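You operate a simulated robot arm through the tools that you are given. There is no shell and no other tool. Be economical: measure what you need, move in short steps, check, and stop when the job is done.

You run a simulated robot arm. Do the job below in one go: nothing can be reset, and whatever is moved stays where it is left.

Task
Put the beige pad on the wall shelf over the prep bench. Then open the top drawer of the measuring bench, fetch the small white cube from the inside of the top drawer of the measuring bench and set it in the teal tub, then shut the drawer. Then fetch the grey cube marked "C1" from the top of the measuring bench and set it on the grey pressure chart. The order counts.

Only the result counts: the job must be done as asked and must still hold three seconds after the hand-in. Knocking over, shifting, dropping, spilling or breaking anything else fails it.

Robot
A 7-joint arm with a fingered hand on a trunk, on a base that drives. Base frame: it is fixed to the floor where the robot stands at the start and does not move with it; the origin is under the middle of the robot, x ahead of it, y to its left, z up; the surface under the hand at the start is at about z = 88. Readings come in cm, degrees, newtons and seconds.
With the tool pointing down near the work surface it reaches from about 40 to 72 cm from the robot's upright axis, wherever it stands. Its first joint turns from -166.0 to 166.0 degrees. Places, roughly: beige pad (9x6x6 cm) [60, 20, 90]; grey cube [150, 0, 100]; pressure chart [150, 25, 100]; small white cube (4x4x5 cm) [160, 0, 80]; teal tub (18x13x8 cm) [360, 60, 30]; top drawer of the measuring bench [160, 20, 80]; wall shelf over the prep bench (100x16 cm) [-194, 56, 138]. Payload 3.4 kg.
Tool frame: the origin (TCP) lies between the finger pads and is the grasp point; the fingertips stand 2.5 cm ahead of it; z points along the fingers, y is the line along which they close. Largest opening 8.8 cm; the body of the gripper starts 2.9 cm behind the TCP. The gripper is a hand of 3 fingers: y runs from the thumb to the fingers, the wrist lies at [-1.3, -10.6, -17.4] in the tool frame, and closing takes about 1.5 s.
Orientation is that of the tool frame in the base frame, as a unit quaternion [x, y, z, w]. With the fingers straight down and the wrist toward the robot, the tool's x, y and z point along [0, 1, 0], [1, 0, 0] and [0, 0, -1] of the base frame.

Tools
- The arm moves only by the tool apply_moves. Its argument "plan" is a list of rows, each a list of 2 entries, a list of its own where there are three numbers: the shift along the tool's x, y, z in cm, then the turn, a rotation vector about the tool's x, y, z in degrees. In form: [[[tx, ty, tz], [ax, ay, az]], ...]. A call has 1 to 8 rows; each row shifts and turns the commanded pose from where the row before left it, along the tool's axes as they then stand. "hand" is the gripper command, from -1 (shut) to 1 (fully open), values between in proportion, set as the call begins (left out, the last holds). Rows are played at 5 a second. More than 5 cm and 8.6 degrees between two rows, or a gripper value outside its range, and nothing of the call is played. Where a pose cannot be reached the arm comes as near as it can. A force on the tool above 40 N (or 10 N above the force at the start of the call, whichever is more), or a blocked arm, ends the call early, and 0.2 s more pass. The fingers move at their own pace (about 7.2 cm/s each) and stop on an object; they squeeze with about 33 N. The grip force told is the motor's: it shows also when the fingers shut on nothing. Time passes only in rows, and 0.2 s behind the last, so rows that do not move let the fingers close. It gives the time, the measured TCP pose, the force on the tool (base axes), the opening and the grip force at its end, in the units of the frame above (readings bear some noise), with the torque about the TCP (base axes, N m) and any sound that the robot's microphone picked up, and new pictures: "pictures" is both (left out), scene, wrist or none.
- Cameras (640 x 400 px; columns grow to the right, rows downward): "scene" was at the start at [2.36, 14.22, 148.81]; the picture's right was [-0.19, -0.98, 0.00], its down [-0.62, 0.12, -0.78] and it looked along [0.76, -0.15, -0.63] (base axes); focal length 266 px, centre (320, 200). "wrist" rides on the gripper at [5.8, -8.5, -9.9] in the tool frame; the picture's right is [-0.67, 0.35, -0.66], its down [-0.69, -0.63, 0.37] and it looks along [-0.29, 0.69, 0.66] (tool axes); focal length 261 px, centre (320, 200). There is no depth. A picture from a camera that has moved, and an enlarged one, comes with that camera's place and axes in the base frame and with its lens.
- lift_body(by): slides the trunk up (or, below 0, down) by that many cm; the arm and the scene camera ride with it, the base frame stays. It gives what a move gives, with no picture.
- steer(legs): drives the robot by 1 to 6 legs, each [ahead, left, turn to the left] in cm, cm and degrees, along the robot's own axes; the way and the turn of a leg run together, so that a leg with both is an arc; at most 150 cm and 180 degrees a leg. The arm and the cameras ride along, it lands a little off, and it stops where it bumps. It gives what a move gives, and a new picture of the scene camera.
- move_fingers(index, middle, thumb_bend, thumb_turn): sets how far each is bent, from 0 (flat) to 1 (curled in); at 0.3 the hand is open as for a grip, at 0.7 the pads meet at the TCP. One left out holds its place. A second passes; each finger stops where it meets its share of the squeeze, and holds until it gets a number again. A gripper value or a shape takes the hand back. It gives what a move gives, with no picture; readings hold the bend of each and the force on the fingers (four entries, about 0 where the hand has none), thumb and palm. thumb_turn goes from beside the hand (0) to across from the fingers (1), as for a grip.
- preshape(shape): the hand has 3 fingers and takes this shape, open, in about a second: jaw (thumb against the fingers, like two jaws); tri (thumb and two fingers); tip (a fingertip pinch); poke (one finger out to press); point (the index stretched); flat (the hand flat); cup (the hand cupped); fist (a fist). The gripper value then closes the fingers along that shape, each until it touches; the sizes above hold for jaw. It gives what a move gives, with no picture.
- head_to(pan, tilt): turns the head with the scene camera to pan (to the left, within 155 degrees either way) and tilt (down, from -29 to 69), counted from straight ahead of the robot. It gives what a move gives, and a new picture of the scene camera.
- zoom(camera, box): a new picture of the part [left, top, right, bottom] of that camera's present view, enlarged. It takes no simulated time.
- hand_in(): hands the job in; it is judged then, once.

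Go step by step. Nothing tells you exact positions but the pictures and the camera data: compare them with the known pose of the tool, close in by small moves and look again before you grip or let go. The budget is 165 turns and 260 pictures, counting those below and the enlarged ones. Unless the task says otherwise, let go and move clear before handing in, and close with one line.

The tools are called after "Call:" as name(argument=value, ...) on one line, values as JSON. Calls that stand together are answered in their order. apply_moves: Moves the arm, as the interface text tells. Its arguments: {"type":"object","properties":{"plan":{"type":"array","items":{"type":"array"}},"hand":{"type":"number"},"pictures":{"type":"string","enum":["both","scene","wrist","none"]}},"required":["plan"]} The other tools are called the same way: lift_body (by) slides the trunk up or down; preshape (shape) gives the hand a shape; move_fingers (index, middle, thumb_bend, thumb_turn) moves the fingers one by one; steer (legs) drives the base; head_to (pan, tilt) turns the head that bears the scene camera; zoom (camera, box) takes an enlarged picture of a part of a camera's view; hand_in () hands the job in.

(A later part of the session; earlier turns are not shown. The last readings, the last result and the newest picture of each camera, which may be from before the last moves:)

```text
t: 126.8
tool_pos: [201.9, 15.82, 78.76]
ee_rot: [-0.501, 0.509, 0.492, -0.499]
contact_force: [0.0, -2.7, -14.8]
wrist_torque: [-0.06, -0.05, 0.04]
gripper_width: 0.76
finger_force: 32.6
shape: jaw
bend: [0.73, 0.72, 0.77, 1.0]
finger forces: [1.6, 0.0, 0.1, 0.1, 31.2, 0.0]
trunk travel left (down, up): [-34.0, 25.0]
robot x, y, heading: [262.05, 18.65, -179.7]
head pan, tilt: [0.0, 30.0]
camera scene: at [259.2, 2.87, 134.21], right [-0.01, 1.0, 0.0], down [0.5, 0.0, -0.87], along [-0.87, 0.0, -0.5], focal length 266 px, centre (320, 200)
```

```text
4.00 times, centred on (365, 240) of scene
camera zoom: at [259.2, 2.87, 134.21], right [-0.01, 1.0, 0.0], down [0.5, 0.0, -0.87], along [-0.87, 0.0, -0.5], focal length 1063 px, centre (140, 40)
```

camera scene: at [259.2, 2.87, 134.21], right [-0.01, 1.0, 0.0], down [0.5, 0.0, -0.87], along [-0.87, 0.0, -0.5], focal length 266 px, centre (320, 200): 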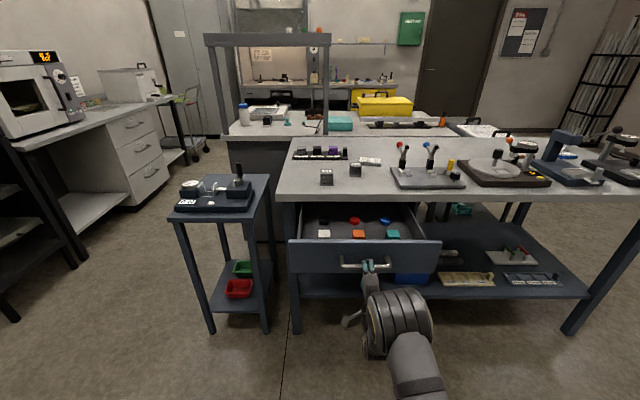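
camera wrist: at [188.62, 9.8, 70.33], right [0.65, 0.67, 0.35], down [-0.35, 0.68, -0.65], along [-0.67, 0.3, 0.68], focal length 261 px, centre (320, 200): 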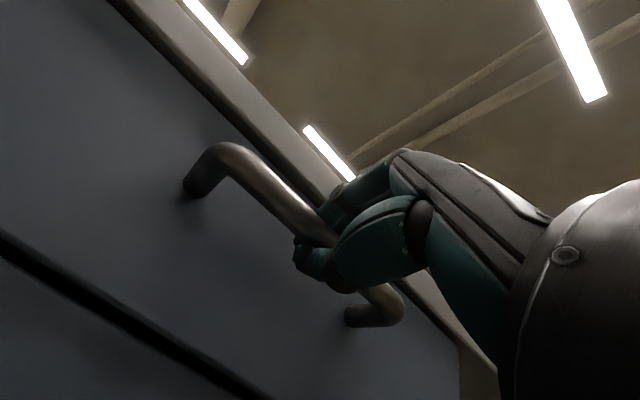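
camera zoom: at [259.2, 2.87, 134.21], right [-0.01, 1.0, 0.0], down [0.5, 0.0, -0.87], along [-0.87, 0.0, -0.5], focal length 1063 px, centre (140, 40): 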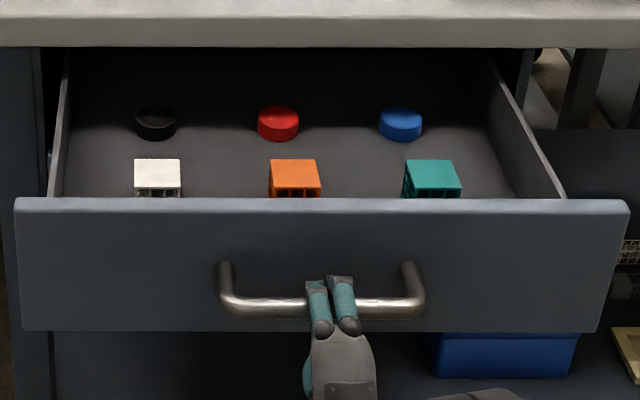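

The drawer is open 23 cm, and the white cube stands at the front left near [187, 4]. I release the handle, back out and raise the hand.

Call:
apply_moves(plan=[[[0, 0, 0], [0, 0, 0]], [[0, 0, 0], [0, 0, 0]], [[0, 0, 0], [0, 0, 0]], [[0, 0, 0], [0, 0, 0]], [[0, 0, 0], [0, 0, 0]], [[0, 0, 0], [0, 0, 0]]], hand=1, pictures="none")

Call:
apply_moves(plan=[[[0, 0, -3], [0, 0, 0]], [[0, 0, -4], [0, 0, 0]], [[0, 5, 0], [0, 0, 0]], [[0, 5, 0], [0, 0, 0]], [[0, 5, 0], [0, 0, 0]], [[0, 5, 0], [0, 0, 0]], [[0, 5, 0], [0, 0, 0]], [[0, 5, 0], [0, 0, 0]]], pictures="scene")

```text
t: 128.2
tool_pos: [201.98, 15.71, 78.82]
ee_rot: [-0.501, 0.508, 0.491, -0.5]
contact_force: [0.0, 0.1, 0.1]
wrist_torque: [0.0, -0.01, -0.01]
gripper_width: 8.73
finger_force: 0.0
shape: jaw
bend: [0.3, 0.3, 0.3, 0.98]
finger forces: [0.1, 0.0, 0.0, 0.1, 0.0, 0.0]
trunk travel left (down, up): [-34.0, 25.0]
robot x, y, heading: [262.36, 19.09, -179.8]
head pan, tilt: [0.0, 30.0]
```

```text
t: 130.0
tool_pos: [208.6, 16.33, 108.89]
ee_rot: [-0.501, 0.509, 0.492, -0.499]
contact_force: [-0.3, -0.1, -0.2]
wrist_torque: [0.04, 0.01, 0.0]
gripper_width: 8.77
finger_force: 0.0
shape: jaw
bend: [0.3, 0.3, 0.3, 0.98]
finger forces: [0.0, 0.0, 0.1, 0.0, 0.0, 0.0]
trunk travel left (down, up): [-34.0, 25.0]
robot x, y, heading: [262.8, 18.77, -179.8]
head pan, tilt: [0.0, 30.0]
camera scene: at [259.37, 2.91, 134.22], right [-0.01, 1.0, 0.0], down [0.5, 0.0, -0.87], along [-0.87, -0.01, -0.5], focal length 266 px, centre (320, 200)
```

scene: 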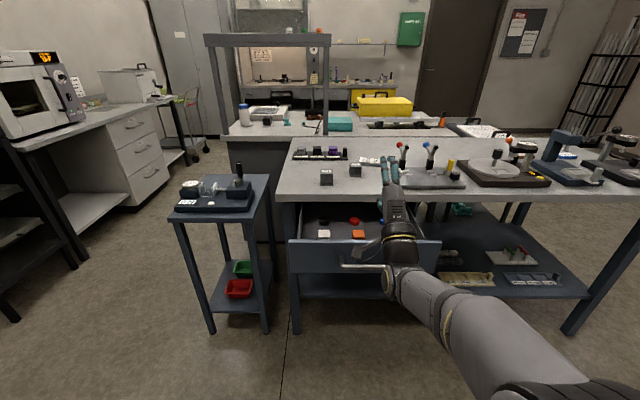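

Call:
apply_moves(plan=[[[0, -1, 0], [8.5, 0, 0]], [[0, -1, 0], [8.5, 0, 0]], [[0, -1, 0], [8.5, 0, 0]], [[0, 0, 0], [8.5, 0, 0]], [[0, 0, 0], [8.5, 0, 0]], [[0, 0, 0], [8.5, 0, 0]], [[0, 0, 0], [8.5, 0, 0]], [[0, 0, 0], [8.5, 0, 0]]], pictures="none")

Call:
apply_moves(plan=[[[0, 0, 0], [8.5, 0, 0]], [[0, 0, 0], [8.5, 0, 0]], [[0, 0, 0], [4.5, 0, 0]], [[0, 0, 0], [0, 0, 0]]])

```text
t: 131.8
tool_pos: [208.96, 16.26, 106.0]
ee_rot: [-0.694, 0.697, 0.123, -0.134]
contact_force: [0.3, 0.5, -0.4]
wrist_torque: [0.03, 0.04, 0.0]
gripper_width: 8.78
finger_force: 0.0
shape: jaw
bend: [0.3, 0.3, 0.3, 0.98]
finger forces: [0.1, 0.0, 0.0, 0.0, 0.0, 0.0]
trunk travel left (down, up): [-34.0, 25.0]
robot x, y, heading: [261.76, 18.63, -179.9]
head pan, tilt: [0.0, 30.0]
```

```text
t: 132.8
tool_pos: [208.9, 16.21, 105.99]
ee_rot: [-0.706, 0.708, -0.01, -0.002]
contact_force: [-0.4, -0.1, 0.1]
wrist_torque: [0.02, 0.01, 0.01]
gripper_width: 8.79
finger_force: 0.0
shape: jaw
bend: [0.3, 0.3, 0.3, 0.98]
finger forces: [0.0, 0.1, 0.0, 0.1, 0.1, 0.1]
trunk travel left (down, up): [-34.0, 25.0]
robot x, y, heading: [262.09, 18.41, -179.6]
head pan, tilt: [0.0, 30.0]
camera scene: at [259.37, 2.91, 134.22], right [-0.01, 1.0, 0.0], down [0.5, 0.0, -0.87], along [-0.87, -0.01, -0.5], focal length 266 px, centre (320, 200)
camera wrist: at [217.28, 10.64, 116.15], right [-0.35, 0.68, 0.64], down [0.63, 0.68, -0.37], along [-0.69, 0.28, -0.67], focal length 261 px, centre (320, 200)
```

scene: 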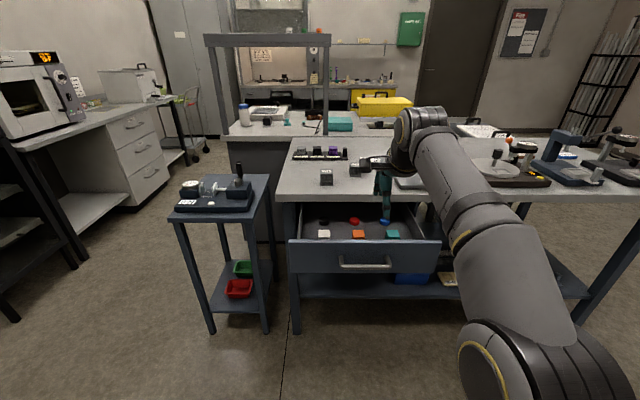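
wrist: 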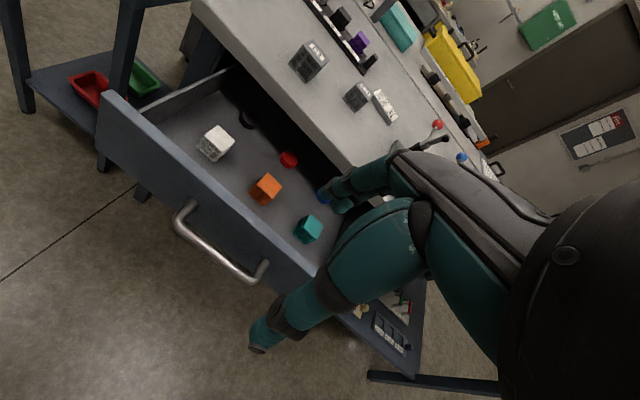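

The white cube is at about [186, 4] with its top near z 79. I drive 14 cm closer and go over it.

Call:
steer(legs=[[14, 0, 0]])

Call:
apply_moves(plan=[[[3, 2.2, 2], [0, 0, 0]], [[3, 2.2, 3], [0, 0, 0]], [[3, 2.2, 3], [0, 0, 0]], [[3, 2.2, 3], [0, 0, 0]], [[0, 0, 0], [0, 0, 0]]])

```text
t: 134.2
tool_pos: [194.84, 16.08, 106.1]
ee_rot: [-0.706, 0.708, -0.008, -0.002]
contact_force: [-0.2, 0.2, 0.4]
wrist_torque: [-0.01, -0.02, -0.01]
gripper_width: 8.77
finger_force: 0.1
shape: jaw
bend: [0.3, 0.3, 0.3, 0.98]
finger forces: [0.0, 0.0, 0.1, 0.0, 0.0, 0.0]
trunk travel left (down, up): [-34.0, 25.0]
robot x, y, heading: [247.97, 18.36, -179.5]
head pan, tilt: [0.0, 30.0]
camera scene: at [245.36, 2.84, 134.22], right [-0.01, 1.0, 0.0], down [0.5, 0.0, -0.87], along [-0.87, 0.0, -0.5], focal length 266 px, centre (320, 200)
```

scene: 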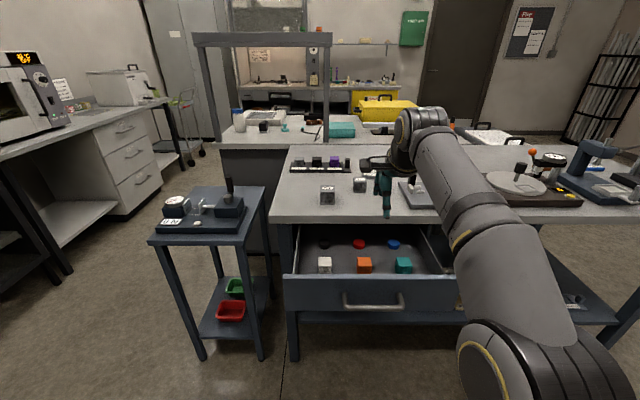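

```text
t: 135.3
tool_pos: [186.18, 4.03, 94.95]
ee_rot: [-0.706, 0.708, -0.009, -0.002]
contact_force: [0.2, -0.9, 0.1]
wrist_torque: [-0.02, 0.02, -0.01]
gripper_width: 8.76
finger_force: 0.0
shape: jaw
bend: [0.3, 0.3, 0.3, 0.98]
finger forces: [0.0, 0.0, 0.0, 0.1, 0.0, 0.1]
trunk travel left (down, up): [-34.0, 25.0]
robot x, y, heading: [248.57, 18.39, -179.8]
head pan, tilt: [0.0, 30.0]
camera scene: at [245.34, 2.82, 134.22], right [-0.01, 1.0, 0.0], down [0.5, 0.0, -0.87], along [-0.87, 0.0, -0.5], focal length 266 px, centre (320, 200)
camera wrist: at [194.51, -1.65, 105.1], right [-0.35, 0.68, 0.64], down [0.63, 0.68, -0.37], along [-0.69, 0.28, -0.67], focal length 261 px, centre (320, 200)
```

scene: 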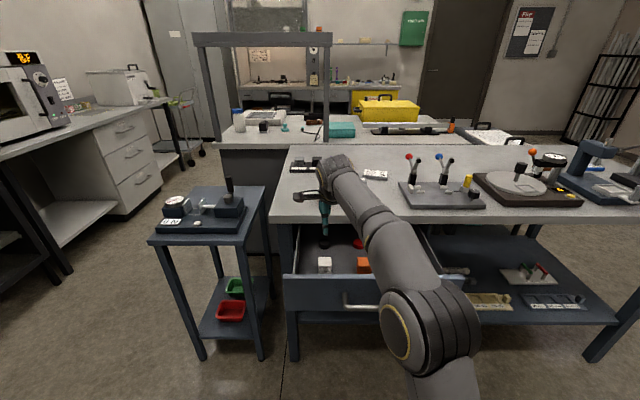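
wrist: 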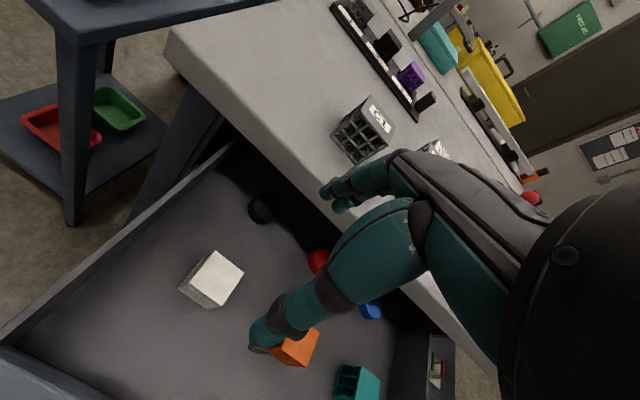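

Call:
apply_moves(plan=[[[0, 0.4, 4], [0, 0, 0]], [[0, 0, 4], [0, 0, 0]], [[0, 0, 4], [0, 0, 0]], [[0, 0, 0], [0, 0, 0]]])

Call:
zoom(camera="scene", box=[280, 200, 400, 300])

```text
t: 136.3
tool_pos: [186.12, 3.87, 83.14]
ee_rot: [-0.707, 0.707, -0.009, -0.002]
contact_force: [0.3, 0.4, 0.3]
wrist_torque: [0.0, -0.01, 0.04]
gripper_width: 8.78
finger_force: 0.1
shape: jaw
bend: [0.3, 0.3, 0.3, 0.98]
finger forces: [0.0, 0.0, 0.0, 0.0, 0.0, 0.1]
trunk travel left (down, up): [-34.0, 25.0]
robot x, y, heading: [248.58, 18.56, -179.5]
head pan, tilt: [0.0, 30.0]
camera scene: at [245.35, 2.83, 134.22], right [-0.01, 1.0, 0.0], down [0.5, 0.0, -0.87], along [-0.87, 0.0, -0.5], focal length 266 px, centre (320, 200)
camera wrist: at [194.27, -1.86, 93.29], right [-0.35, 0.68, 0.64], down [0.63, 0.68, -0.37], along [-0.69, 0.28, -0.67], focal length 261 px, centre (320, 200)
```

scene: 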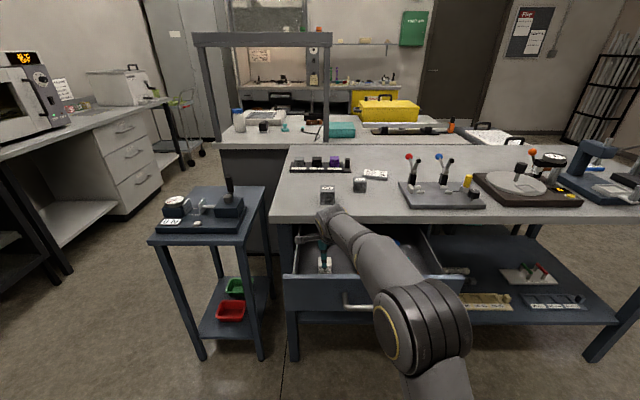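
wrist: 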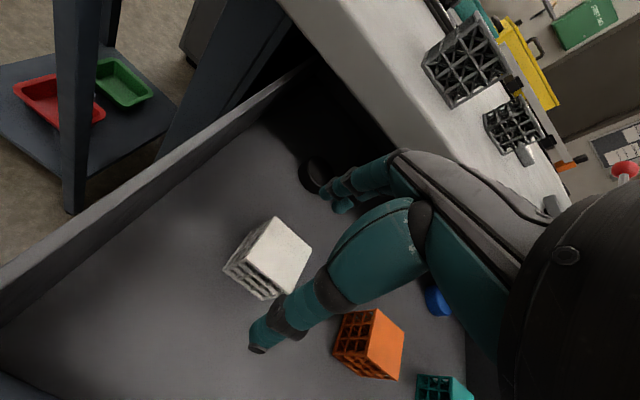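

```text
4.00 times, centred on (340, 250) of scene
camera zoom: at [245.35, 2.83, 134.22], right [-0.01, 1.0, 0.0], down [0.5, 0.0, -0.87], along [-0.87, 0.0, -0.5], focal length 1063 px, centre (240, 0)
```

zoom: 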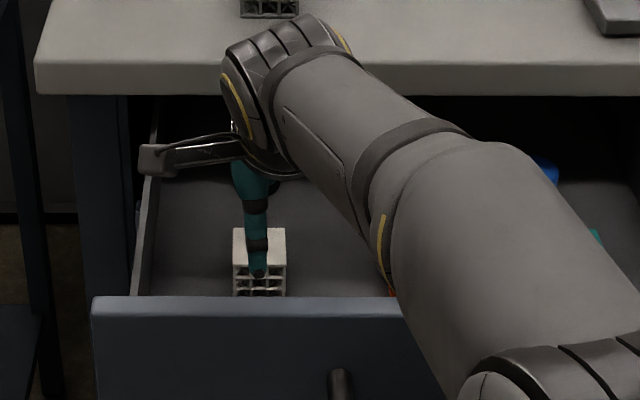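

Call:
apply_moves(plan=[[[0, 0.3, 2], [0, 0, 0]], [[0, 0, 2], [0, 0, 0]], [[0, 0, 1.6], [0, 0, 0]], [[0, 0, 0], [0, 0, 0]]], pictures="wrist")

```text
t: 137.3
tool_pos: [185.81, 3.57, 77.56]
ee_rot: [-0.706, 0.708, -0.009, -0.003]
contact_force: [0.7, -0.2, -0.2]
wrist_torque: [0.01, -0.01, 0.0]
gripper_width: 8.79
finger_force: 0.0
shape: jaw
bend: [0.3, 0.3, 0.3, 0.98]
finger forces: [0.0, 0.0, 0.1, 0.0, 0.1, 0.0]
trunk travel left (down, up): [-34.0, 25.0]
robot x, y, heading: [248.36, 18.53, -179.8]
head pan, tilt: [0.0, 30.0]
camera wrist: at [194.02, -1.92, 87.62], right [-0.35, 0.68, 0.64], down [0.63, 0.68, -0.37], along [-0.69, 0.28, -0.67], focal length 261 px, centre (320, 200)
```

wrist: 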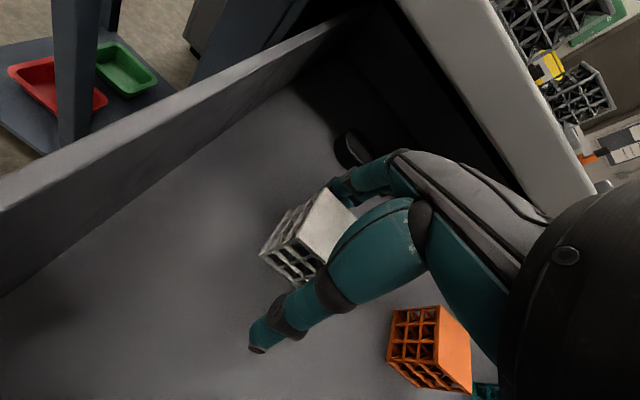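

Call:
apply_moves(plan=[[[0, 0, 0], [0, 0, 0]], [[0, 0, 0], [0, 0, 0]], [[0, 0, 0], [0, 0, 0]], [[0, 0, 0], [0, 0, 0]], [[0, 0, 0], [0, 0, 0]], [[0, 0, 0], [0, 0, 0]], [[0, 0, 0], [0, 0, 0]], [[0, 0, 0], [0, 0, 0]]], hand=-1, pictures="wrist")

```text
t: 139.2
tool_pos: [185.61, 3.61, 77.61]
ee_rot: [-0.707, 0.707, -0.009, -0.002]
contact_force: [0.8, -0.6, -0.2]
wrist_torque: [-0.03, 0.01, 0.0]
gripper_width: 3.38
finger_force: 33.4
shape: jaw
bend: [0.74, 0.51, 0.72, 1.0]
finger forces: [19.5, 10.5, 0.1, 0.0, 29.9, 0.0]
trunk travel left (down, up): [-34.0, 25.0]
robot x, y, heading: [248.38, 18.63, -179.6]
head pan, tilt: [0.0, 30.0]
camera wrist: at [194.02, -1.92, 87.66], right [-0.35, 0.68, 0.64], down [0.63, 0.68, -0.37], along [-0.69, 0.28, -0.67], focal length 261 px, centre (320, 200)
```

wrist: 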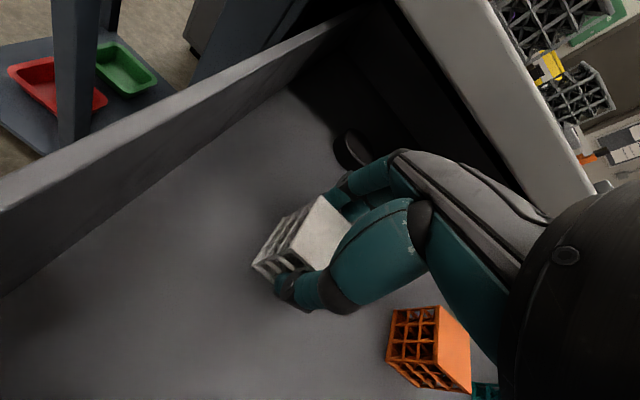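

The cube is gripped, so I lift it straight out of the drawer.

Call:
apply_moves(plan=[[[0, 0, -2], [0, 0, 0]], [[0, 0, -4], [0, 0, 0]], [[0, 0, -5], [0, 0, 0]], [[0, 0, -5], [0, 0, 0]], [[0, 0, -5], [0, 0, 0]], [[0, -4, -3], [0, 0, 0]], [[0, -4, 0], [0, 0, 0]], [[0, -4, 0], [0, 0, 0]]])

```text
t: 140.9
tool_pos: [197.53, 4.1, 101.8]
ee_rot: [0.707, -0.707, 0.009, 0.003]
contact_force: [-0.5, -0.5, -1.1]
wrist_torque: [0.0, -0.01, 0.01]
gripper_width: 3.38
finger_force: 32.4
shape: jaw
bend: [0.74, 0.51, 0.73, 1.0]
finger forces: [19.4, 10.5, 0.1, 0.0, 29.9, 0.1]
trunk travel left (down, up): [-34.0, 25.0]
robot x, y, heading: [248.39, 18.95, -179.5]
head pan, tilt: [0.0, 30.0]
camera scene: at [245.36, 2.84, 134.22], right [-0.01, 1.0, 0.0], down [0.5, 0.0, -0.87], along [-0.87, 0.0, -0.5], focal length 266 px, centre (320, 200)
camera wrist: at [205.92, -1.45, 111.89], right [-0.35, 0.68, 0.64], down [0.63, 0.68, -0.37], along [-0.69, 0.28, -0.67], focal length 261 px, centre (320, 200)
```

scene: 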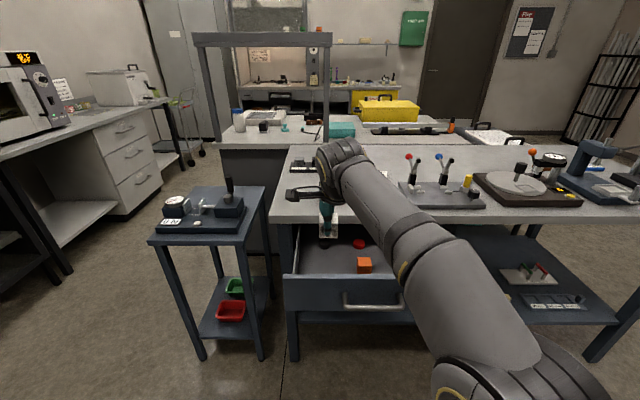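
wrist: 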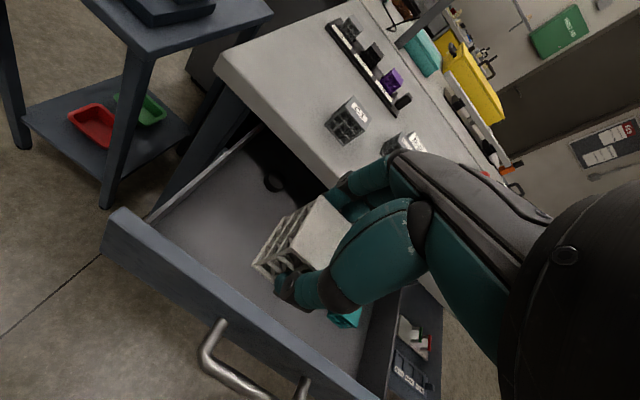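

I look behind toward the stand with the teal tub before driving.

Call:
head_to(pan=-155, tilt=40)

```text
t: 143.3
tool_pos: [197.46, 4.16, 101.82]
ee_rot: [-0.706, 0.708, -0.008, -0.002]
contact_force: [0.9, -0.9, 0.0]
wrist_torque: [0.03, 0.01, 0.0]
gripper_width: 3.39
finger_force: 33.5
shape: jaw
bend: [0.74, 0.51, 0.73, 1.0]
finger forces: [19.4, 10.4, 0.0, 0.1, 29.9, 0.0]
trunk travel left (down, up): [-34.0, 25.0]
robot x, y, heading: [248.77, 18.64, -179.7]
head pan, tilt: [-154.7, 40.0]
camera scene: at [262.07, 6.57, 132.68], right [0.43, -0.9, 0.0], down [-0.58, -0.28, -0.77], along [0.69, 0.33, -0.64], focal length 266 px, centre (320, 200)
```

scene: 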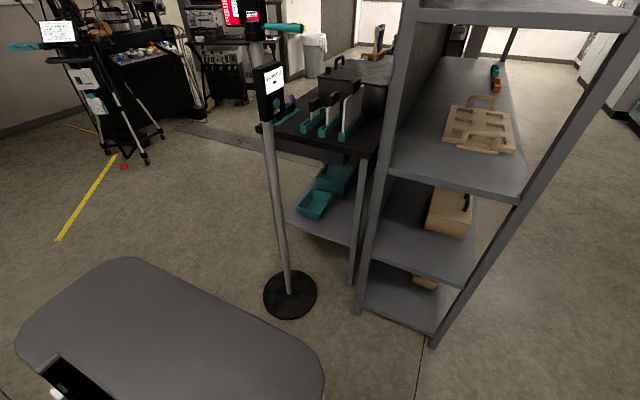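

Call:
zoom(camera="scene", box=[240, 60, 400, 260])

```text
2.00 times, centred on (320, 160) of scene
camera zoom: at [262.07, 6.57, 132.68], right [0.43, -0.9, 0.0], down [-0.58, -0.28, -0.77], along [0.69, 0.33, -0.64], focal length 531 px, centre (320, 280)
```

zoom: 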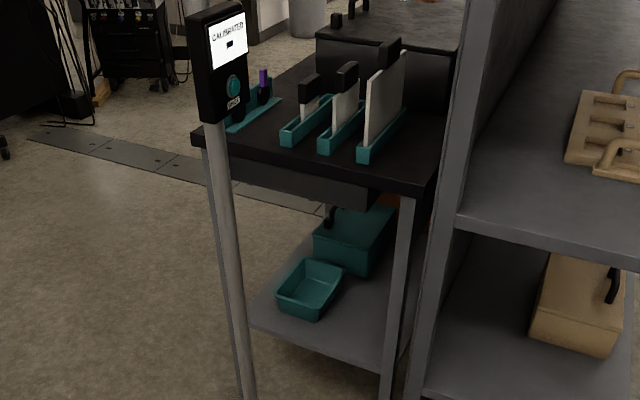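

The open teal tub stands at the front edge of the lower shelf, about [365.5, 59], its long side along x. A pole on a disc stands in front at about [326, 55]. I will come in diagonally from the +y side, starting with a staging spot.

Call:
steer(legs=[[0, -67, 0], [0, 0, 136], [13, 46, 0]])

Call:
head_to(pan=-5, tilt=45)

```text
t: 155.1
tool_pos: [335.77, 85.04, 101.66]
ee_rot: [0.919, 0.393, 0.005, -0.007]
contact_force: [-1.0, -0.4, -1.1]
wrist_torque: [-0.04, -0.03, -0.04]
gripper_width: 3.33
finger_force: 32.4
shape: jaw
bend: [0.74, 0.51, 0.73, 1.0]
finger forces: [19.2, 10.3, 0.1, 0.0, 29.6, 0.0]
trunk travel left (down, up): [-34.0, 25.0]
robot x, y, heading: [289.0, 109.98, -43.3]
head pan, tilt: [-154.7, 40.0]
camera scene: at [287.48, 128.02, 132.68], right [0.31, 0.95, 0.0], down [0.61, -0.2, -0.77], along [-0.73, 0.24, -0.64], focal length 266 px, centre (320, 200)
```

scene: 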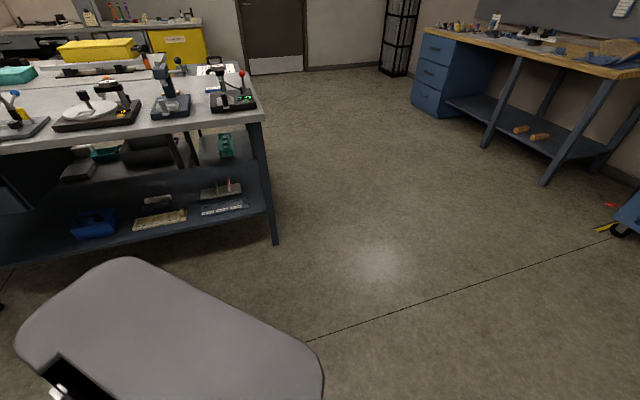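

```text
t: 157.5
tool_pos: [335.88, 85.07, 101.82]
ee_rot: [0.92, 0.392, 0.005, -0.007]
contact_force: [-0.2, -0.2, -0.1]
wrist_torque: [0.01, -0.01, 0.01]
gripper_width: 3.35
finger_force: 32.8
shape: jaw
bend: [0.74, 0.51, 0.73, 1.0]
finger forces: [19.2, 10.2, 0.0, 0.0, 29.5, 0.0]
trunk travel left (down, up): [-34.0, 25.0]
robot x, y, heading: [288.86, 110.03, -43.3]
head pan, tilt: [-5.0, 45.0]
camera scene: at [300.97, 119.3, 131.96], right [-0.75, -0.66, 0.0], down [-0.47, 0.53, -0.71], along [0.47, -0.53, -0.71], focal length 266 px, centre (320, 200)
```

scene: 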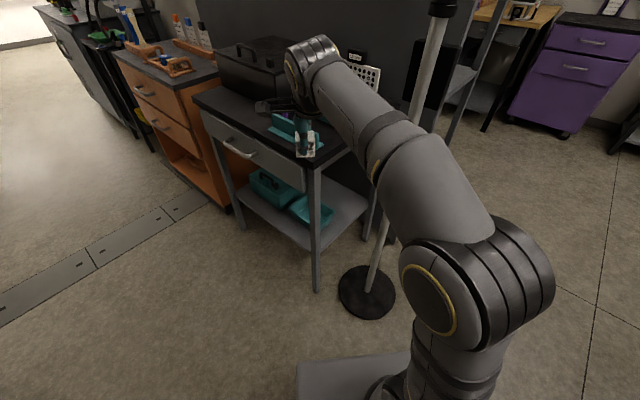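

The stand's open side faces +y between legs at x≈346 and 408, the tub centre is about [361.5, 57] and its rim about z 38. I drive round to that side, well back.

Call:
steer(legs=[[0, 58, 0], [0, 0, -46.7], [0, 26, 0]])

Call:
lift_body(by=-30)

Call:
head_to(pan=0, tilt=30)

```text
t: 164.4
tool_pos: [369.51, 101.57, 101.74]
ee_rot: [1.0, -0.003, 0.008, -0.005]
contact_force: [-0.4, -0.1, -0.7]
wrist_torque: [-0.02, -0.01, 0.01]
gripper_width: 3.34
finger_force: 33.1
shape: jaw
bend: [0.74, 0.51, 0.73, 1.0]
finger forces: [19.1, 10.3, 0.1, 0.0, 29.5, 0.1]
trunk travel left (down, up): [-34.0, 25.0]
robot x, y, heading: [355.15, 152.13, -89.9]
head pan, tilt: [-5.0, 45.0]
camera scene: at [370.29, 150.35, 131.96], right [-1.0, 0.09, 0.0], down [0.06, 0.7, -0.71], along [-0.06, -0.7, -0.71], focal length 266 px, centre (320, 200)
```

scene: 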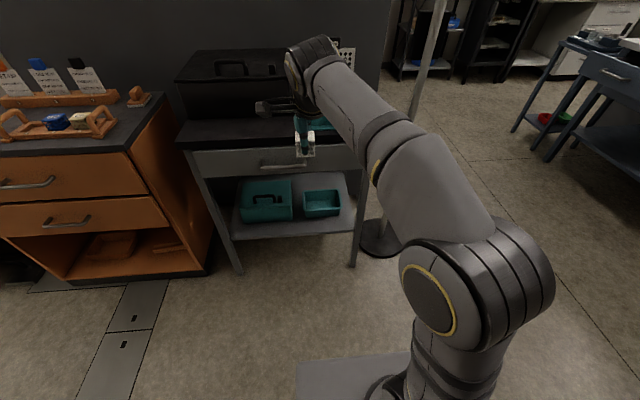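

```text
t: 167.4
tool_pos: [369.34, 101.41, 71.78]
ee_rot: [1.0, -0.002, 0.007, -0.004]
contact_force: [-0.3, -0.6, -0.3]
wrist_torque: [-0.01, -0.01, 0.0]
gripper_width: 3.34
finger_force: 32.6
shape: jaw
bend: [0.74, 0.51, 0.73, 1.0]
finger forces: [19.1, 10.3, 0.1, 0.1, 29.4, 0.0]
trunk travel left (down, up): [-4.0, 55.0]
robot x, y, heading: [354.97, 152.06, -90.0]
head pan, tilt: [-5.0, 45.0]
```

```text
t: 168.2
tool_pos: [369.55, 101.5, 71.84]
ee_rot: [1.0, -0.002, 0.008, -0.005]
contact_force: [0.6, 0.0, -0.4]
wrist_torque: [0.0, 0.03, 0.01]
gripper_width: 3.35
finger_force: 32.8
shape: jaw
bend: [0.74, 0.51, 0.73, 1.0]
finger forces: [19.0, 10.2, 0.0, 0.0, 29.4, 0.1]
trunk travel left (down, up): [-4.0, 55.0]
robot x, y, heading: [355.64, 152.27, -90.0]
head pan, tilt: [0.0, 30.0]
camera scene: at [371.01, 149.4, 104.21], right [-1.0, 0.0, 0.0], down [0.0, 0.5, -0.87], along [0.0, -0.87, -0.5], focal length 266 px, centre (320, 200)
```

scene: 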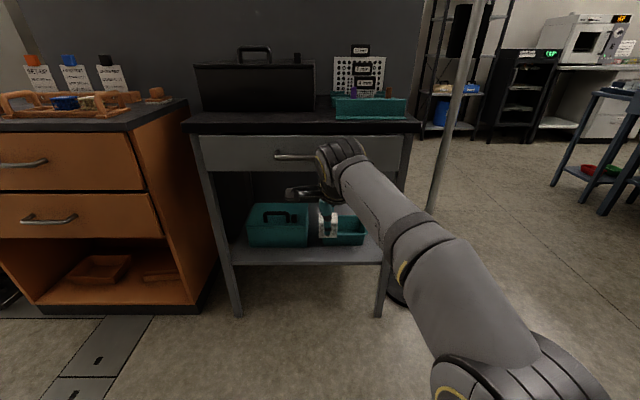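

Tub centre again reads about [361.3, 56]. I lower and tilt the hand here, outside the stand, before reaching in.

Call:
apply_moves(plan=[[[-4, 0, 2.5], [0, 0, 0]], [[-4, 0, 2.5], [0, 0, 0]], [[0, 0, 5], [0, 0, 0]], [[0, 0, 5], [0, 0, 0]], [[0, 0, 5], [0, 0, 0]], [[0, 0, 5], [-6.7, 0, 0]], [[0, 0, 0.7], [-6.7, 0, 0]], [[0, 0, 0.7], [-6.7, 0, 0]]])

```text
t: 170.0
tool_pos: [361.91, 101.53, 45.39]
ee_rot: [0.985, -0.004, 0.008, 0.171]
contact_force: [-0.5, 0.4, 0.2]
wrist_torque: [0.0, -0.01, 0.02]
gripper_width: 3.29
finger_force: 33.0
shape: jaw
bend: [0.74, 0.51, 0.73, 1.0]
finger forces: [19.2, 10.2, 0.0, 0.0, 29.3, 0.0]
out of reach, approached as far as the arm can: row 7
trunk travel left (down, up): [-4.0, 55.0]
robot x, y, heading: [355.18, 152.31, -89.8]
head pan, tilt: [0.0, 30.0]
camera scene: at [371.0, 149.4, 104.23], right [-1.0, 0.0, 0.0], down [0.0, 0.5, -0.87], along [0.0, -0.87, -0.5], focal length 266 px, centre (320, 200)
camera wrist: at [367.55, 112.93, 51.93], right [-0.68, -0.1, 0.72], down [-0.67, 0.47, -0.57], along [-0.29, -0.87, -0.39], focal length 261 px, centre (320, 200)
```

scene: 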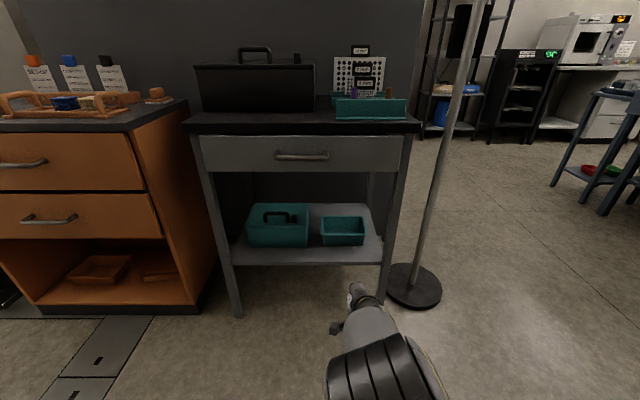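
wrist: 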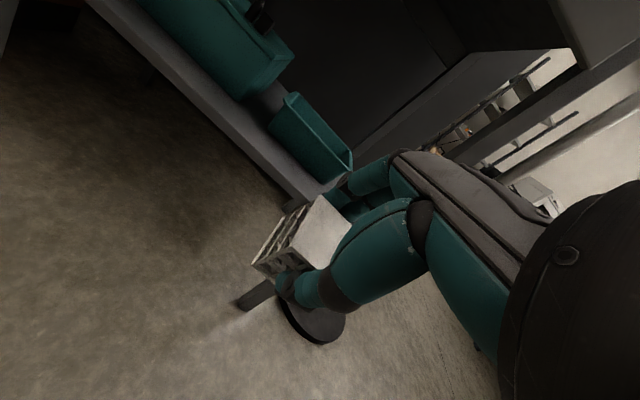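

Call:
zoom(camera="scene", box=[290, 180, 410, 280])

```text
4.00 times, centred on (350, 230) of scene
camera zoom: at [371.0, 149.4, 104.23], right [-1.0, 0.0, 0.0], down [0.0, 0.5, -0.87], along [0.0, -0.87, -0.5], focal length 1063 px, centre (200, 80)
```

zoom: 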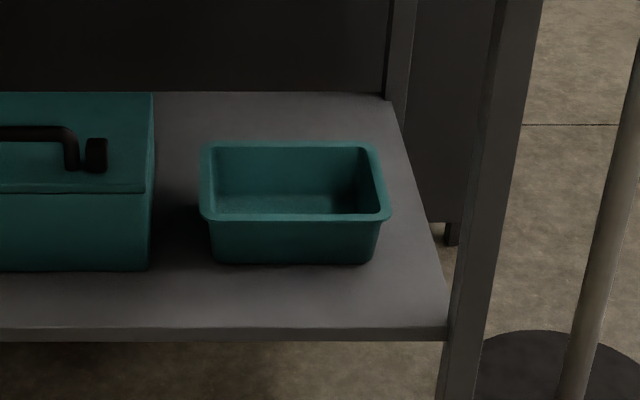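

Call:
steer(legs=[[32, 0, 0]])

```text
t: 172.1
tool_pos: [361.91, 69.47, 45.36]
ee_rot: [0.985, -0.006, 0.008, 0.17]
contact_force: [-0.1, -0.1, -0.8]
wrist_torque: [0.0, 0.01, -0.01]
gripper_width: 3.29
finger_force: 32.8
shape: jaw
bend: [0.74, 0.51, 0.73, 1.0]
finger forces: [19.1, 10.3, 0.0, 0.1, 29.3, 0.0]
trunk travel left (down, up): [-4.0, 55.0]
robot x, y, heading: [355.46, 119.85, -90.0]
head pan, tilt: [0.0, 30.0]
camera scene: at [371.01, 117.28, 104.22], right [-1.0, 0.0, 0.0], down [0.0, 0.5, -0.87], along [0.0, -0.87, -0.5], focal length 266 px, centre (320, 200)
```

scene: 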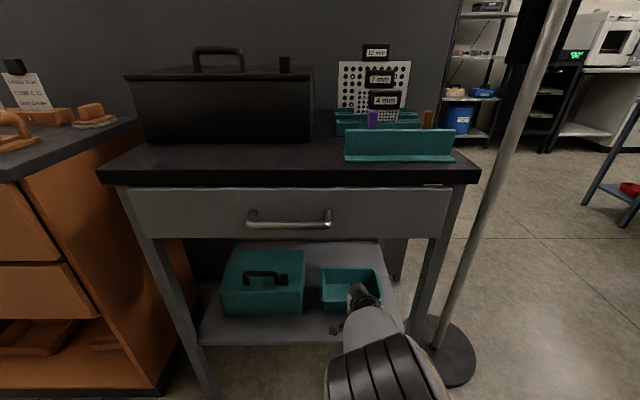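

Call:
apply_moves(plan=[[[-0.2, 4.23, 1.53], [0, 0, 0]], [[-0.2, 4.23, 1.53], [0, 0, 0]], [[-0.2, 4.23, 1.53], [0, 0, 0]], [[0, 0, 0], [0, 0, 0]]])

Call:
zoom(camera="scene", box=[280, 220, 440, 340])

```text
t: 173.1
tool_pos: [361.09, 56.15, 45.16]
ee_rot: [0.985, -0.005, 0.007, 0.169]
contact_force: [0.0, 0.5, -0.1]
wrist_torque: [0.02, -0.02, 0.0]
gripper_width: 3.3
finger_force: 32.6
shape: jaw
bend: [0.74, 0.51, 0.73, 1.0]
finger forces: [19.0, 10.2, 0.1, 0.0, 29.5, 0.1]
trunk travel left (down, up): [-4.0, 55.0]
robot x, y, heading: [355.03, 120.4, -90.1]
head pan, tilt: [0.0, 30.0]
camera scene: at [371.01, 117.28, 104.22], right [-1.0, 0.0, 0.0], down [0.0, 0.5, -0.87], along [0.0, -0.87, -0.5], focal length 266 px, centre (320, 200)
camera wrist: at [366.78, 67.3, 51.83], right [-0.68, -0.1, 0.72], down [-0.67, 0.48, -0.57], along [-0.29, -0.87, -0.39], focal length 261 px, centre (320, 200)
```

scene: 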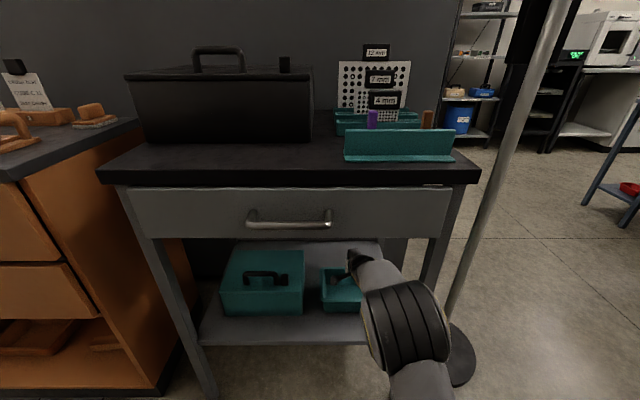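
wrist: 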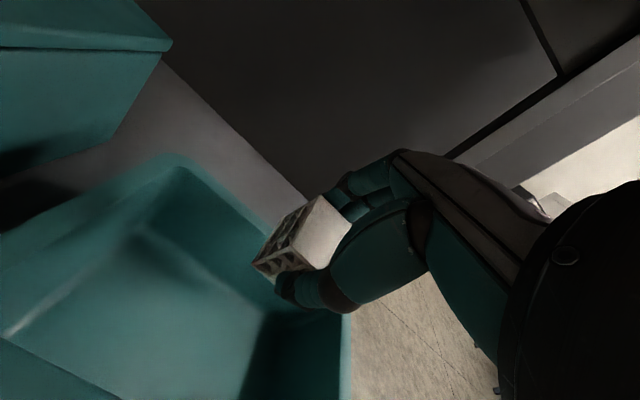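

```text
3.33 times, centred on (360, 280) of scene
camera zoom: at [371.01, 117.28, 104.22], right [-1.0, 0.0, 0.0], down [0.0, 0.5, -0.87], along [0.0, -0.87, -0.5], focal length 886 px, centre (187, -67)
```

zoom: 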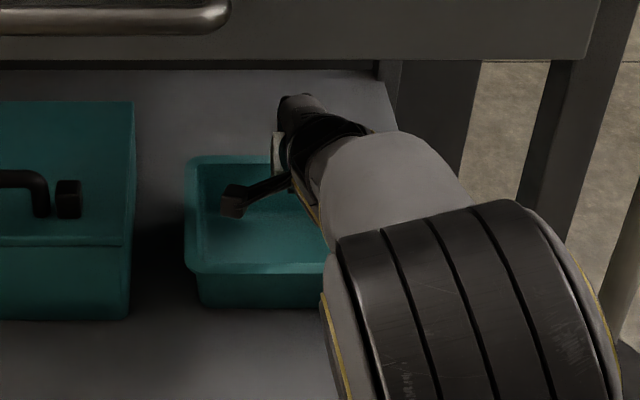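

The wrist and scene views both put the hand over the tub's middle. I lower it to just above the tub floor.

Call:
apply_moves(plan=[[[0, -0.75, 2.1], [0, 0, 0]], [[0, -0.75, 2.1], [0, 0, 0]], [[0, -0.7, 1.9], [0, 0, 0]], [[0, 0, 0], [0, 0, 0]]])

```text
t: 174.1
tool_pos: [361.15, 55.9, 38.74]
ee_rot: [0.985, -0.005, 0.007, 0.17]
contact_force: [0.0, 0.5, -1.5]
wrist_torque: [0.02, -0.05, 0.01]
gripper_width: 3.27
finger_force: 33.0
shape: jaw
bend: [0.74, 0.51, 0.73, 1.0]
finger forces: [19.0, 10.3, 0.0, 0.1, 29.4, 0.0]
trunk travel left (down, up): [-4.0, 55.0]
robot x, y, heading: [355.2, 120.42, -90.0]
head pan, tilt: [0.0, 30.0]
camera scene: at [371.0, 117.28, 104.22], right [-1.0, 0.0, 0.0], down [0.0, 0.5, -0.87], along [0.0, -0.87, -0.5], focal length 266 px, centre (320, 200)
camera wrist: at [366.95, 67.29, 45.3], right [-0.68, -0.1, 0.72], down [-0.67, 0.48, -0.57], along [-0.29, -0.87, -0.39], focal length 261 px, centre (320, 200)
```

scene: 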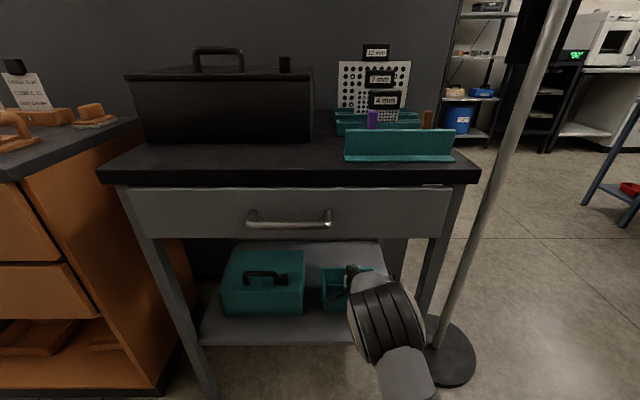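
wrist: 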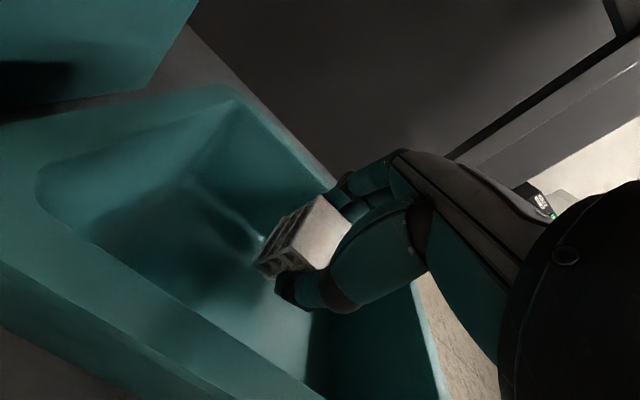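

Call:
apply_moves(plan=[[[0, -0.4, 1.0], [0, 0, 0]], [[0, 0, 0], [0, 0, 0]]], pictures="none")

Call:
apply_moves(plan=[[[0, 0, 0], [0, 0, 0]], [[0, 0, 0], [0, 0, 0]], [[0, 0, 0], [0, 0, 0]], [[0, 0, 0], [0, 0, 0]]], hand=0.2, pictures="wrist")

```text
t: 174.7
tool_pos: [361.24, 55.99, 37.52]
ee_rot: [0.985, -0.005, 0.007, 0.171]
contact_force: [0.0, 0.2, 0.2]
wrist_torque: [0.0, 0.0, 0.0]
gripper_width: 3.29
finger_force: 32.7
shape: jaw
bend: [0.74, 0.51, 0.73, 1.0]
finger forces: [19.0, 10.2, 0.0, 0.0, 29.4, 0.0]
trunk travel left (down, up): [-4.0, 55.0]
robot x, y, heading: [354.98, 120.25, -89.9]
head pan, tilt: [0.0, 30.0]
```

```text
t: 175.7
tool_pos: [361.13, 56.06, 37.65]
ee_rot: [0.985, -0.005, 0.007, 0.171]
contact_force: [0.8, 1.0, -0.2]
wrist_torque: [0.02, -0.03, 0.01]
gripper_width: 5.25
finger_force: 0.0
shape: jaw
bend: [0.29, 0.41, 0.65, 1.0]
finger forces: [0.1, 0.0, 0.0, 0.0, 0.0, 0.0]
trunk travel left (down, up): [-4.0, 55.0]
robot x, y, heading: [355.45, 120.04, -90.0]
head pan, tilt: [0.0, 30.0]
camera wrist: at [366.94, 67.35, 44.25], right [-0.68, -0.1, 0.72], down [-0.67, 0.48, -0.57], along [-0.29, -0.87, -0.39], focal length 261 px, centre (320, 200)
```

wrist: 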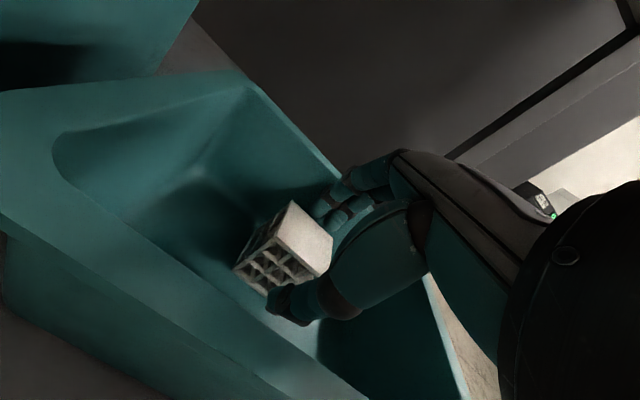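

The cube rests in the tub. I back the hand out along its fingers and check.

Call:
apply_moves(plan=[[[0, 0, -2], [0, 0, 0]], [[0, 0, -3], [0, 0, 0]], [[0, 0, -3], [0, 0, 0]], [[0, -4, -1.5], [0, 0, 0]], [[0, -4, -1.5], [0, 0, 0]], [[0, -4, -1.5], [0, 0, 0]]])

```text
t: 177.1
tool_pos: [361.22, 71.76, 45.33]
ee_rot: [0.986, -0.007, 0.007, 0.169]
contact_force: [0.1, 0.2, -0.1]
wrist_torque: [0.0, 0.02, -0.01]
gripper_width: 5.23
finger_force: 0.0
shape: jaw
bend: [0.29, 0.41, 0.65, 1.0]
finger forces: [0.0, 0.1, 0.0, 0.0, 0.0, 0.0]
trunk travel left (down, up): [-4.0, 55.0]
robot x, y, heading: [355.14, 120.15, -89.9]
head pan, tilt: [0.0, 30.0]
camera scene: at [371.01, 117.27, 104.22], right [-1.0, 0.0, 0.0], down [0.0, 0.5, -0.87], along [0.0, -0.87, -0.5], focal length 266 px, centre (320, 200)
camera wrist: at [366.9, 82.95, 51.99], right [-0.68, -0.1, 0.72], down [-0.67, 0.48, -0.57], along [-0.29, -0.87, -0.4], focal length 261 px, centre (320, 200)
```

scene: 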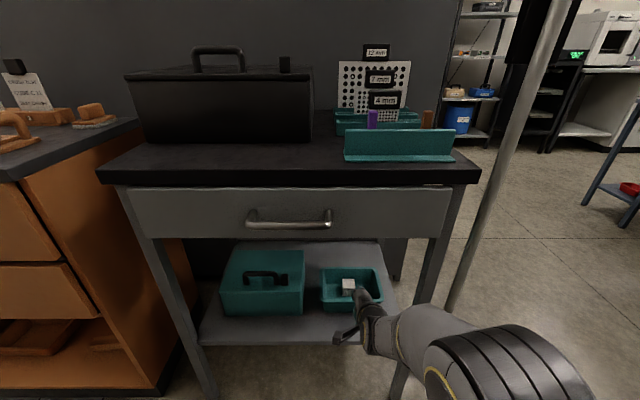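
wrist: 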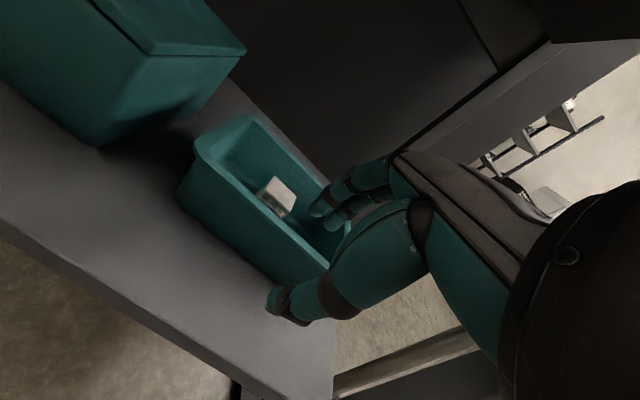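

The cube is in the tub. I back off, raise the trunk and return to the open drawer.

Call:
steer(legs=[[-32, 0, 0], [0, -93, 0], [0, 0, -90]])

Call:
lift_body(by=30)

Call:
steer(legs=[[0, 110, 0]])

```text
t: 187.6
tool_pos: [213.63, 147.25, 45.26]
ee_rot: [-0.689, 0.704, 0.116, -0.125]
contact_force: [1.1, 0.4, -0.4]
wrist_torque: [-0.03, -0.02, 0.06]
gripper_width: 5.25
finger_force: 0.0
shape: jaw
bend: [0.29, 0.41, 0.65, 1.0]
finger forces: [0.1, 0.0, 0.0, 0.1, 0.1, 0.0]
trunk travel left (down, up): [-4.0, 55.0]
robot x, y, heading: [262.5, 152.88, 179.4]
head pan, tilt: [0.0, 30.0]
camera scene: at [259.2, 137.05, 104.22], right [0.01, 1.0, 0.0], down [0.5, -0.01, -0.87], along [-0.87, 0.01, -0.5], focal length 266 px, centre (320, 200)
```

scene: 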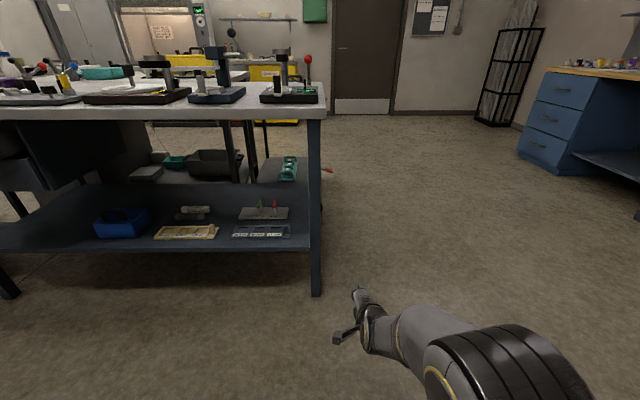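

```text
t: 190.6
tool_pos: [213.63, 147.21, 75.41]
ee_rot: [-0.69, 0.703, 0.115, -0.125]
contact_force: [0.1, 0.0, -0.3]
wrist_torque: [0.02, 0.02, -0.01]
gripper_width: 5.23
finger_force: 0.1
shape: jaw
bend: [0.29, 0.41, 0.65, 1.0]
finger forces: [0.0, 0.1, 0.0, 0.1, 0.0, 0.0]
trunk travel left (down, up): [-34.0, 25.0]
robot x, y, heading: [262.3, 152.85, 179.6]
head pan, tilt: [0.0, 30.0]
```

```text
t: 196.2
tool_pos: [212.93, 36.84, 75.38]
ee_rot: [-0.693, 0.701, 0.115, -0.126]
contact_force: [0.0, 0.2, 0.6]
wrist_torque: [0.05, 0.01, -0.02]
gripper_width: 5.26
finger_force: 0.1
shape: jaw
bend: [0.29, 0.41, 0.65, 1.0]
finger forces: [0.0, 0.0, 0.0, 0.0, 0.0, 0.1]
trunk travel left (down, up): [-34.0, 25.0]
robot x, y, heading: [261.68, 42.33, 180.1]
head pan, tilt: [0.0, 30.0]
camera scene: at [258.69, 27.0, 134.22], right [0.0, 1.0, 0.0], down [0.5, 0.0, -0.87], along [-0.87, 0.0, -0.5], focal length 266 px, centre (320, 200)
```

scene: 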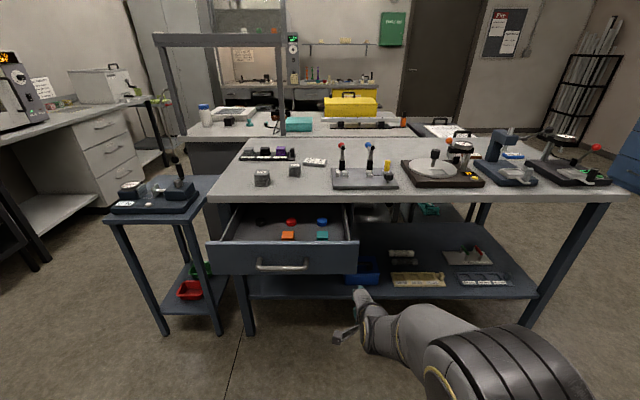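

Call:
steer(legs=[[-14, 24, 0]])

Call:
apply_moves(plan=[[[0, 3, 2], [-8.5, 0, 0]], [[0, 3, 2], [-8.5, 0, 0]], [[0, 2, 3], [-8.5, 0, 0]], [[0, 0, 0], [-8.5, 0, 0]], [[0, 0, 0], [-8.5, 0, 0]], [[0, 0, 0], [-8.5, 0, 0]], [[0, 0, 0], [-8.5, 0, 0]], [[0, 0, 0], [-8.5, 0, 0]]], hand=1)

```text
t: 198.1
tool_pos: [226.93, 12.71, 75.37]
ee_rot: [-0.692, 0.702, 0.116, -0.125]
contact_force: [1.1, -0.1, 0.4]
wrist_torque: [0.02, -0.02, 0.01]
gripper_width: 5.23
finger_force: 0.0
shape: jaw
bend: [0.29, 0.41, 0.65, 1.0]
finger forces: [0.0, 0.0, 0.0, 0.0, 0.0, 0.0]
trunk travel left (down, up): [-34.0, 25.0]
robot x, y, heading: [275.71, 18.66, 179.9]
head pan, tilt: [0.0, 30.0]
camera scene: at [272.51, 2.82, 134.22], right [0.0, 1.0, 0.0], down [0.5, 0.0, -0.87], along [-0.87, 0.0, -0.5], focal length 266 px, centre (320, 200)
```

scene: 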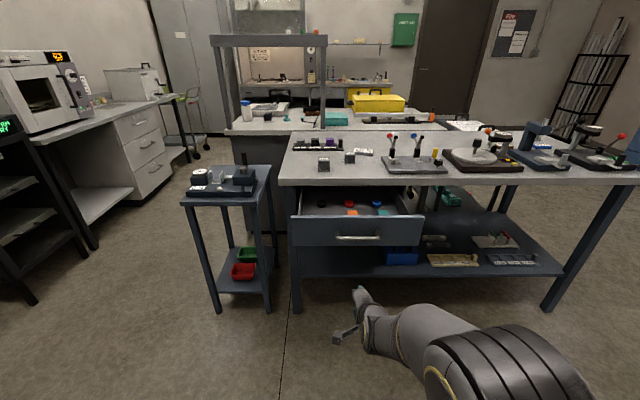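

```text
t: 199.9
tool_pos: [216.45, 12.81, 72.93]
ee_rot: [-0.503, 0.516, 0.488, -0.492]
contact_force: [-0.3, 0.3, -0.8]
wrist_torque: [-0.04, 0.01, 0.02]
gripper_width: 8.81
finger_force: 0.1
shape: jaw
bend: [0.3, 0.3, 0.3, 0.98]
finger forces: [0.0, 0.0, 0.1, 0.1, 0.1, 0.1]
trunk travel left (down, up): [-34.0, 25.0]
robot x, y, heading: [275.45, 18.68, 179.5]
head pan, tilt: [0.0, 30.0]
camera scene: at [272.52, 2.81, 134.22], right [0.0, 1.0, 0.0], down [0.5, 0.0, -0.87], along [-0.87, 0.0, -0.5], focal length 266 px, centre (320, 200)
camera wrist: at [226.62, 6.83, 64.95], right [0.65, 0.67, 0.36], down [-0.33, 0.68, -0.66], along [-0.68, 0.3, 0.66], focal length 261 px, centre (320, 200)
```

scene: 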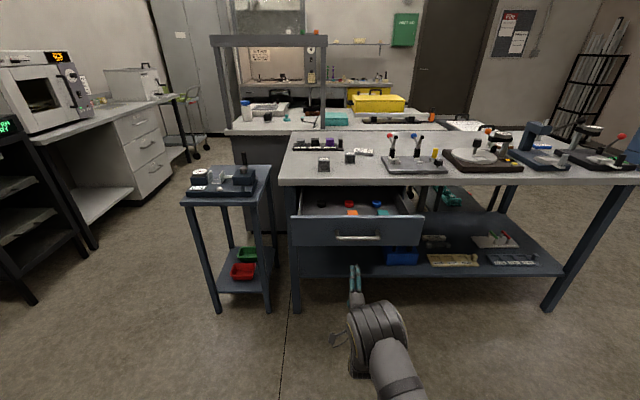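
wrist: 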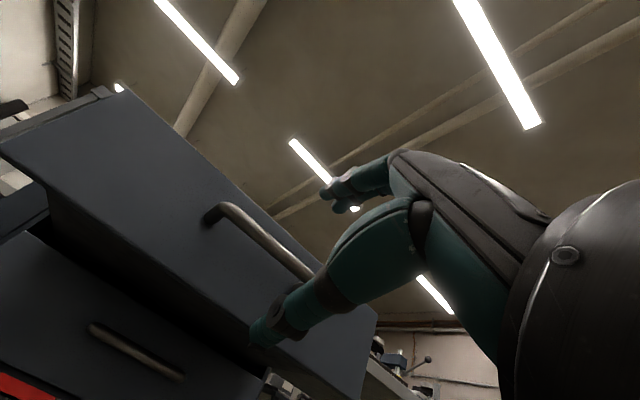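

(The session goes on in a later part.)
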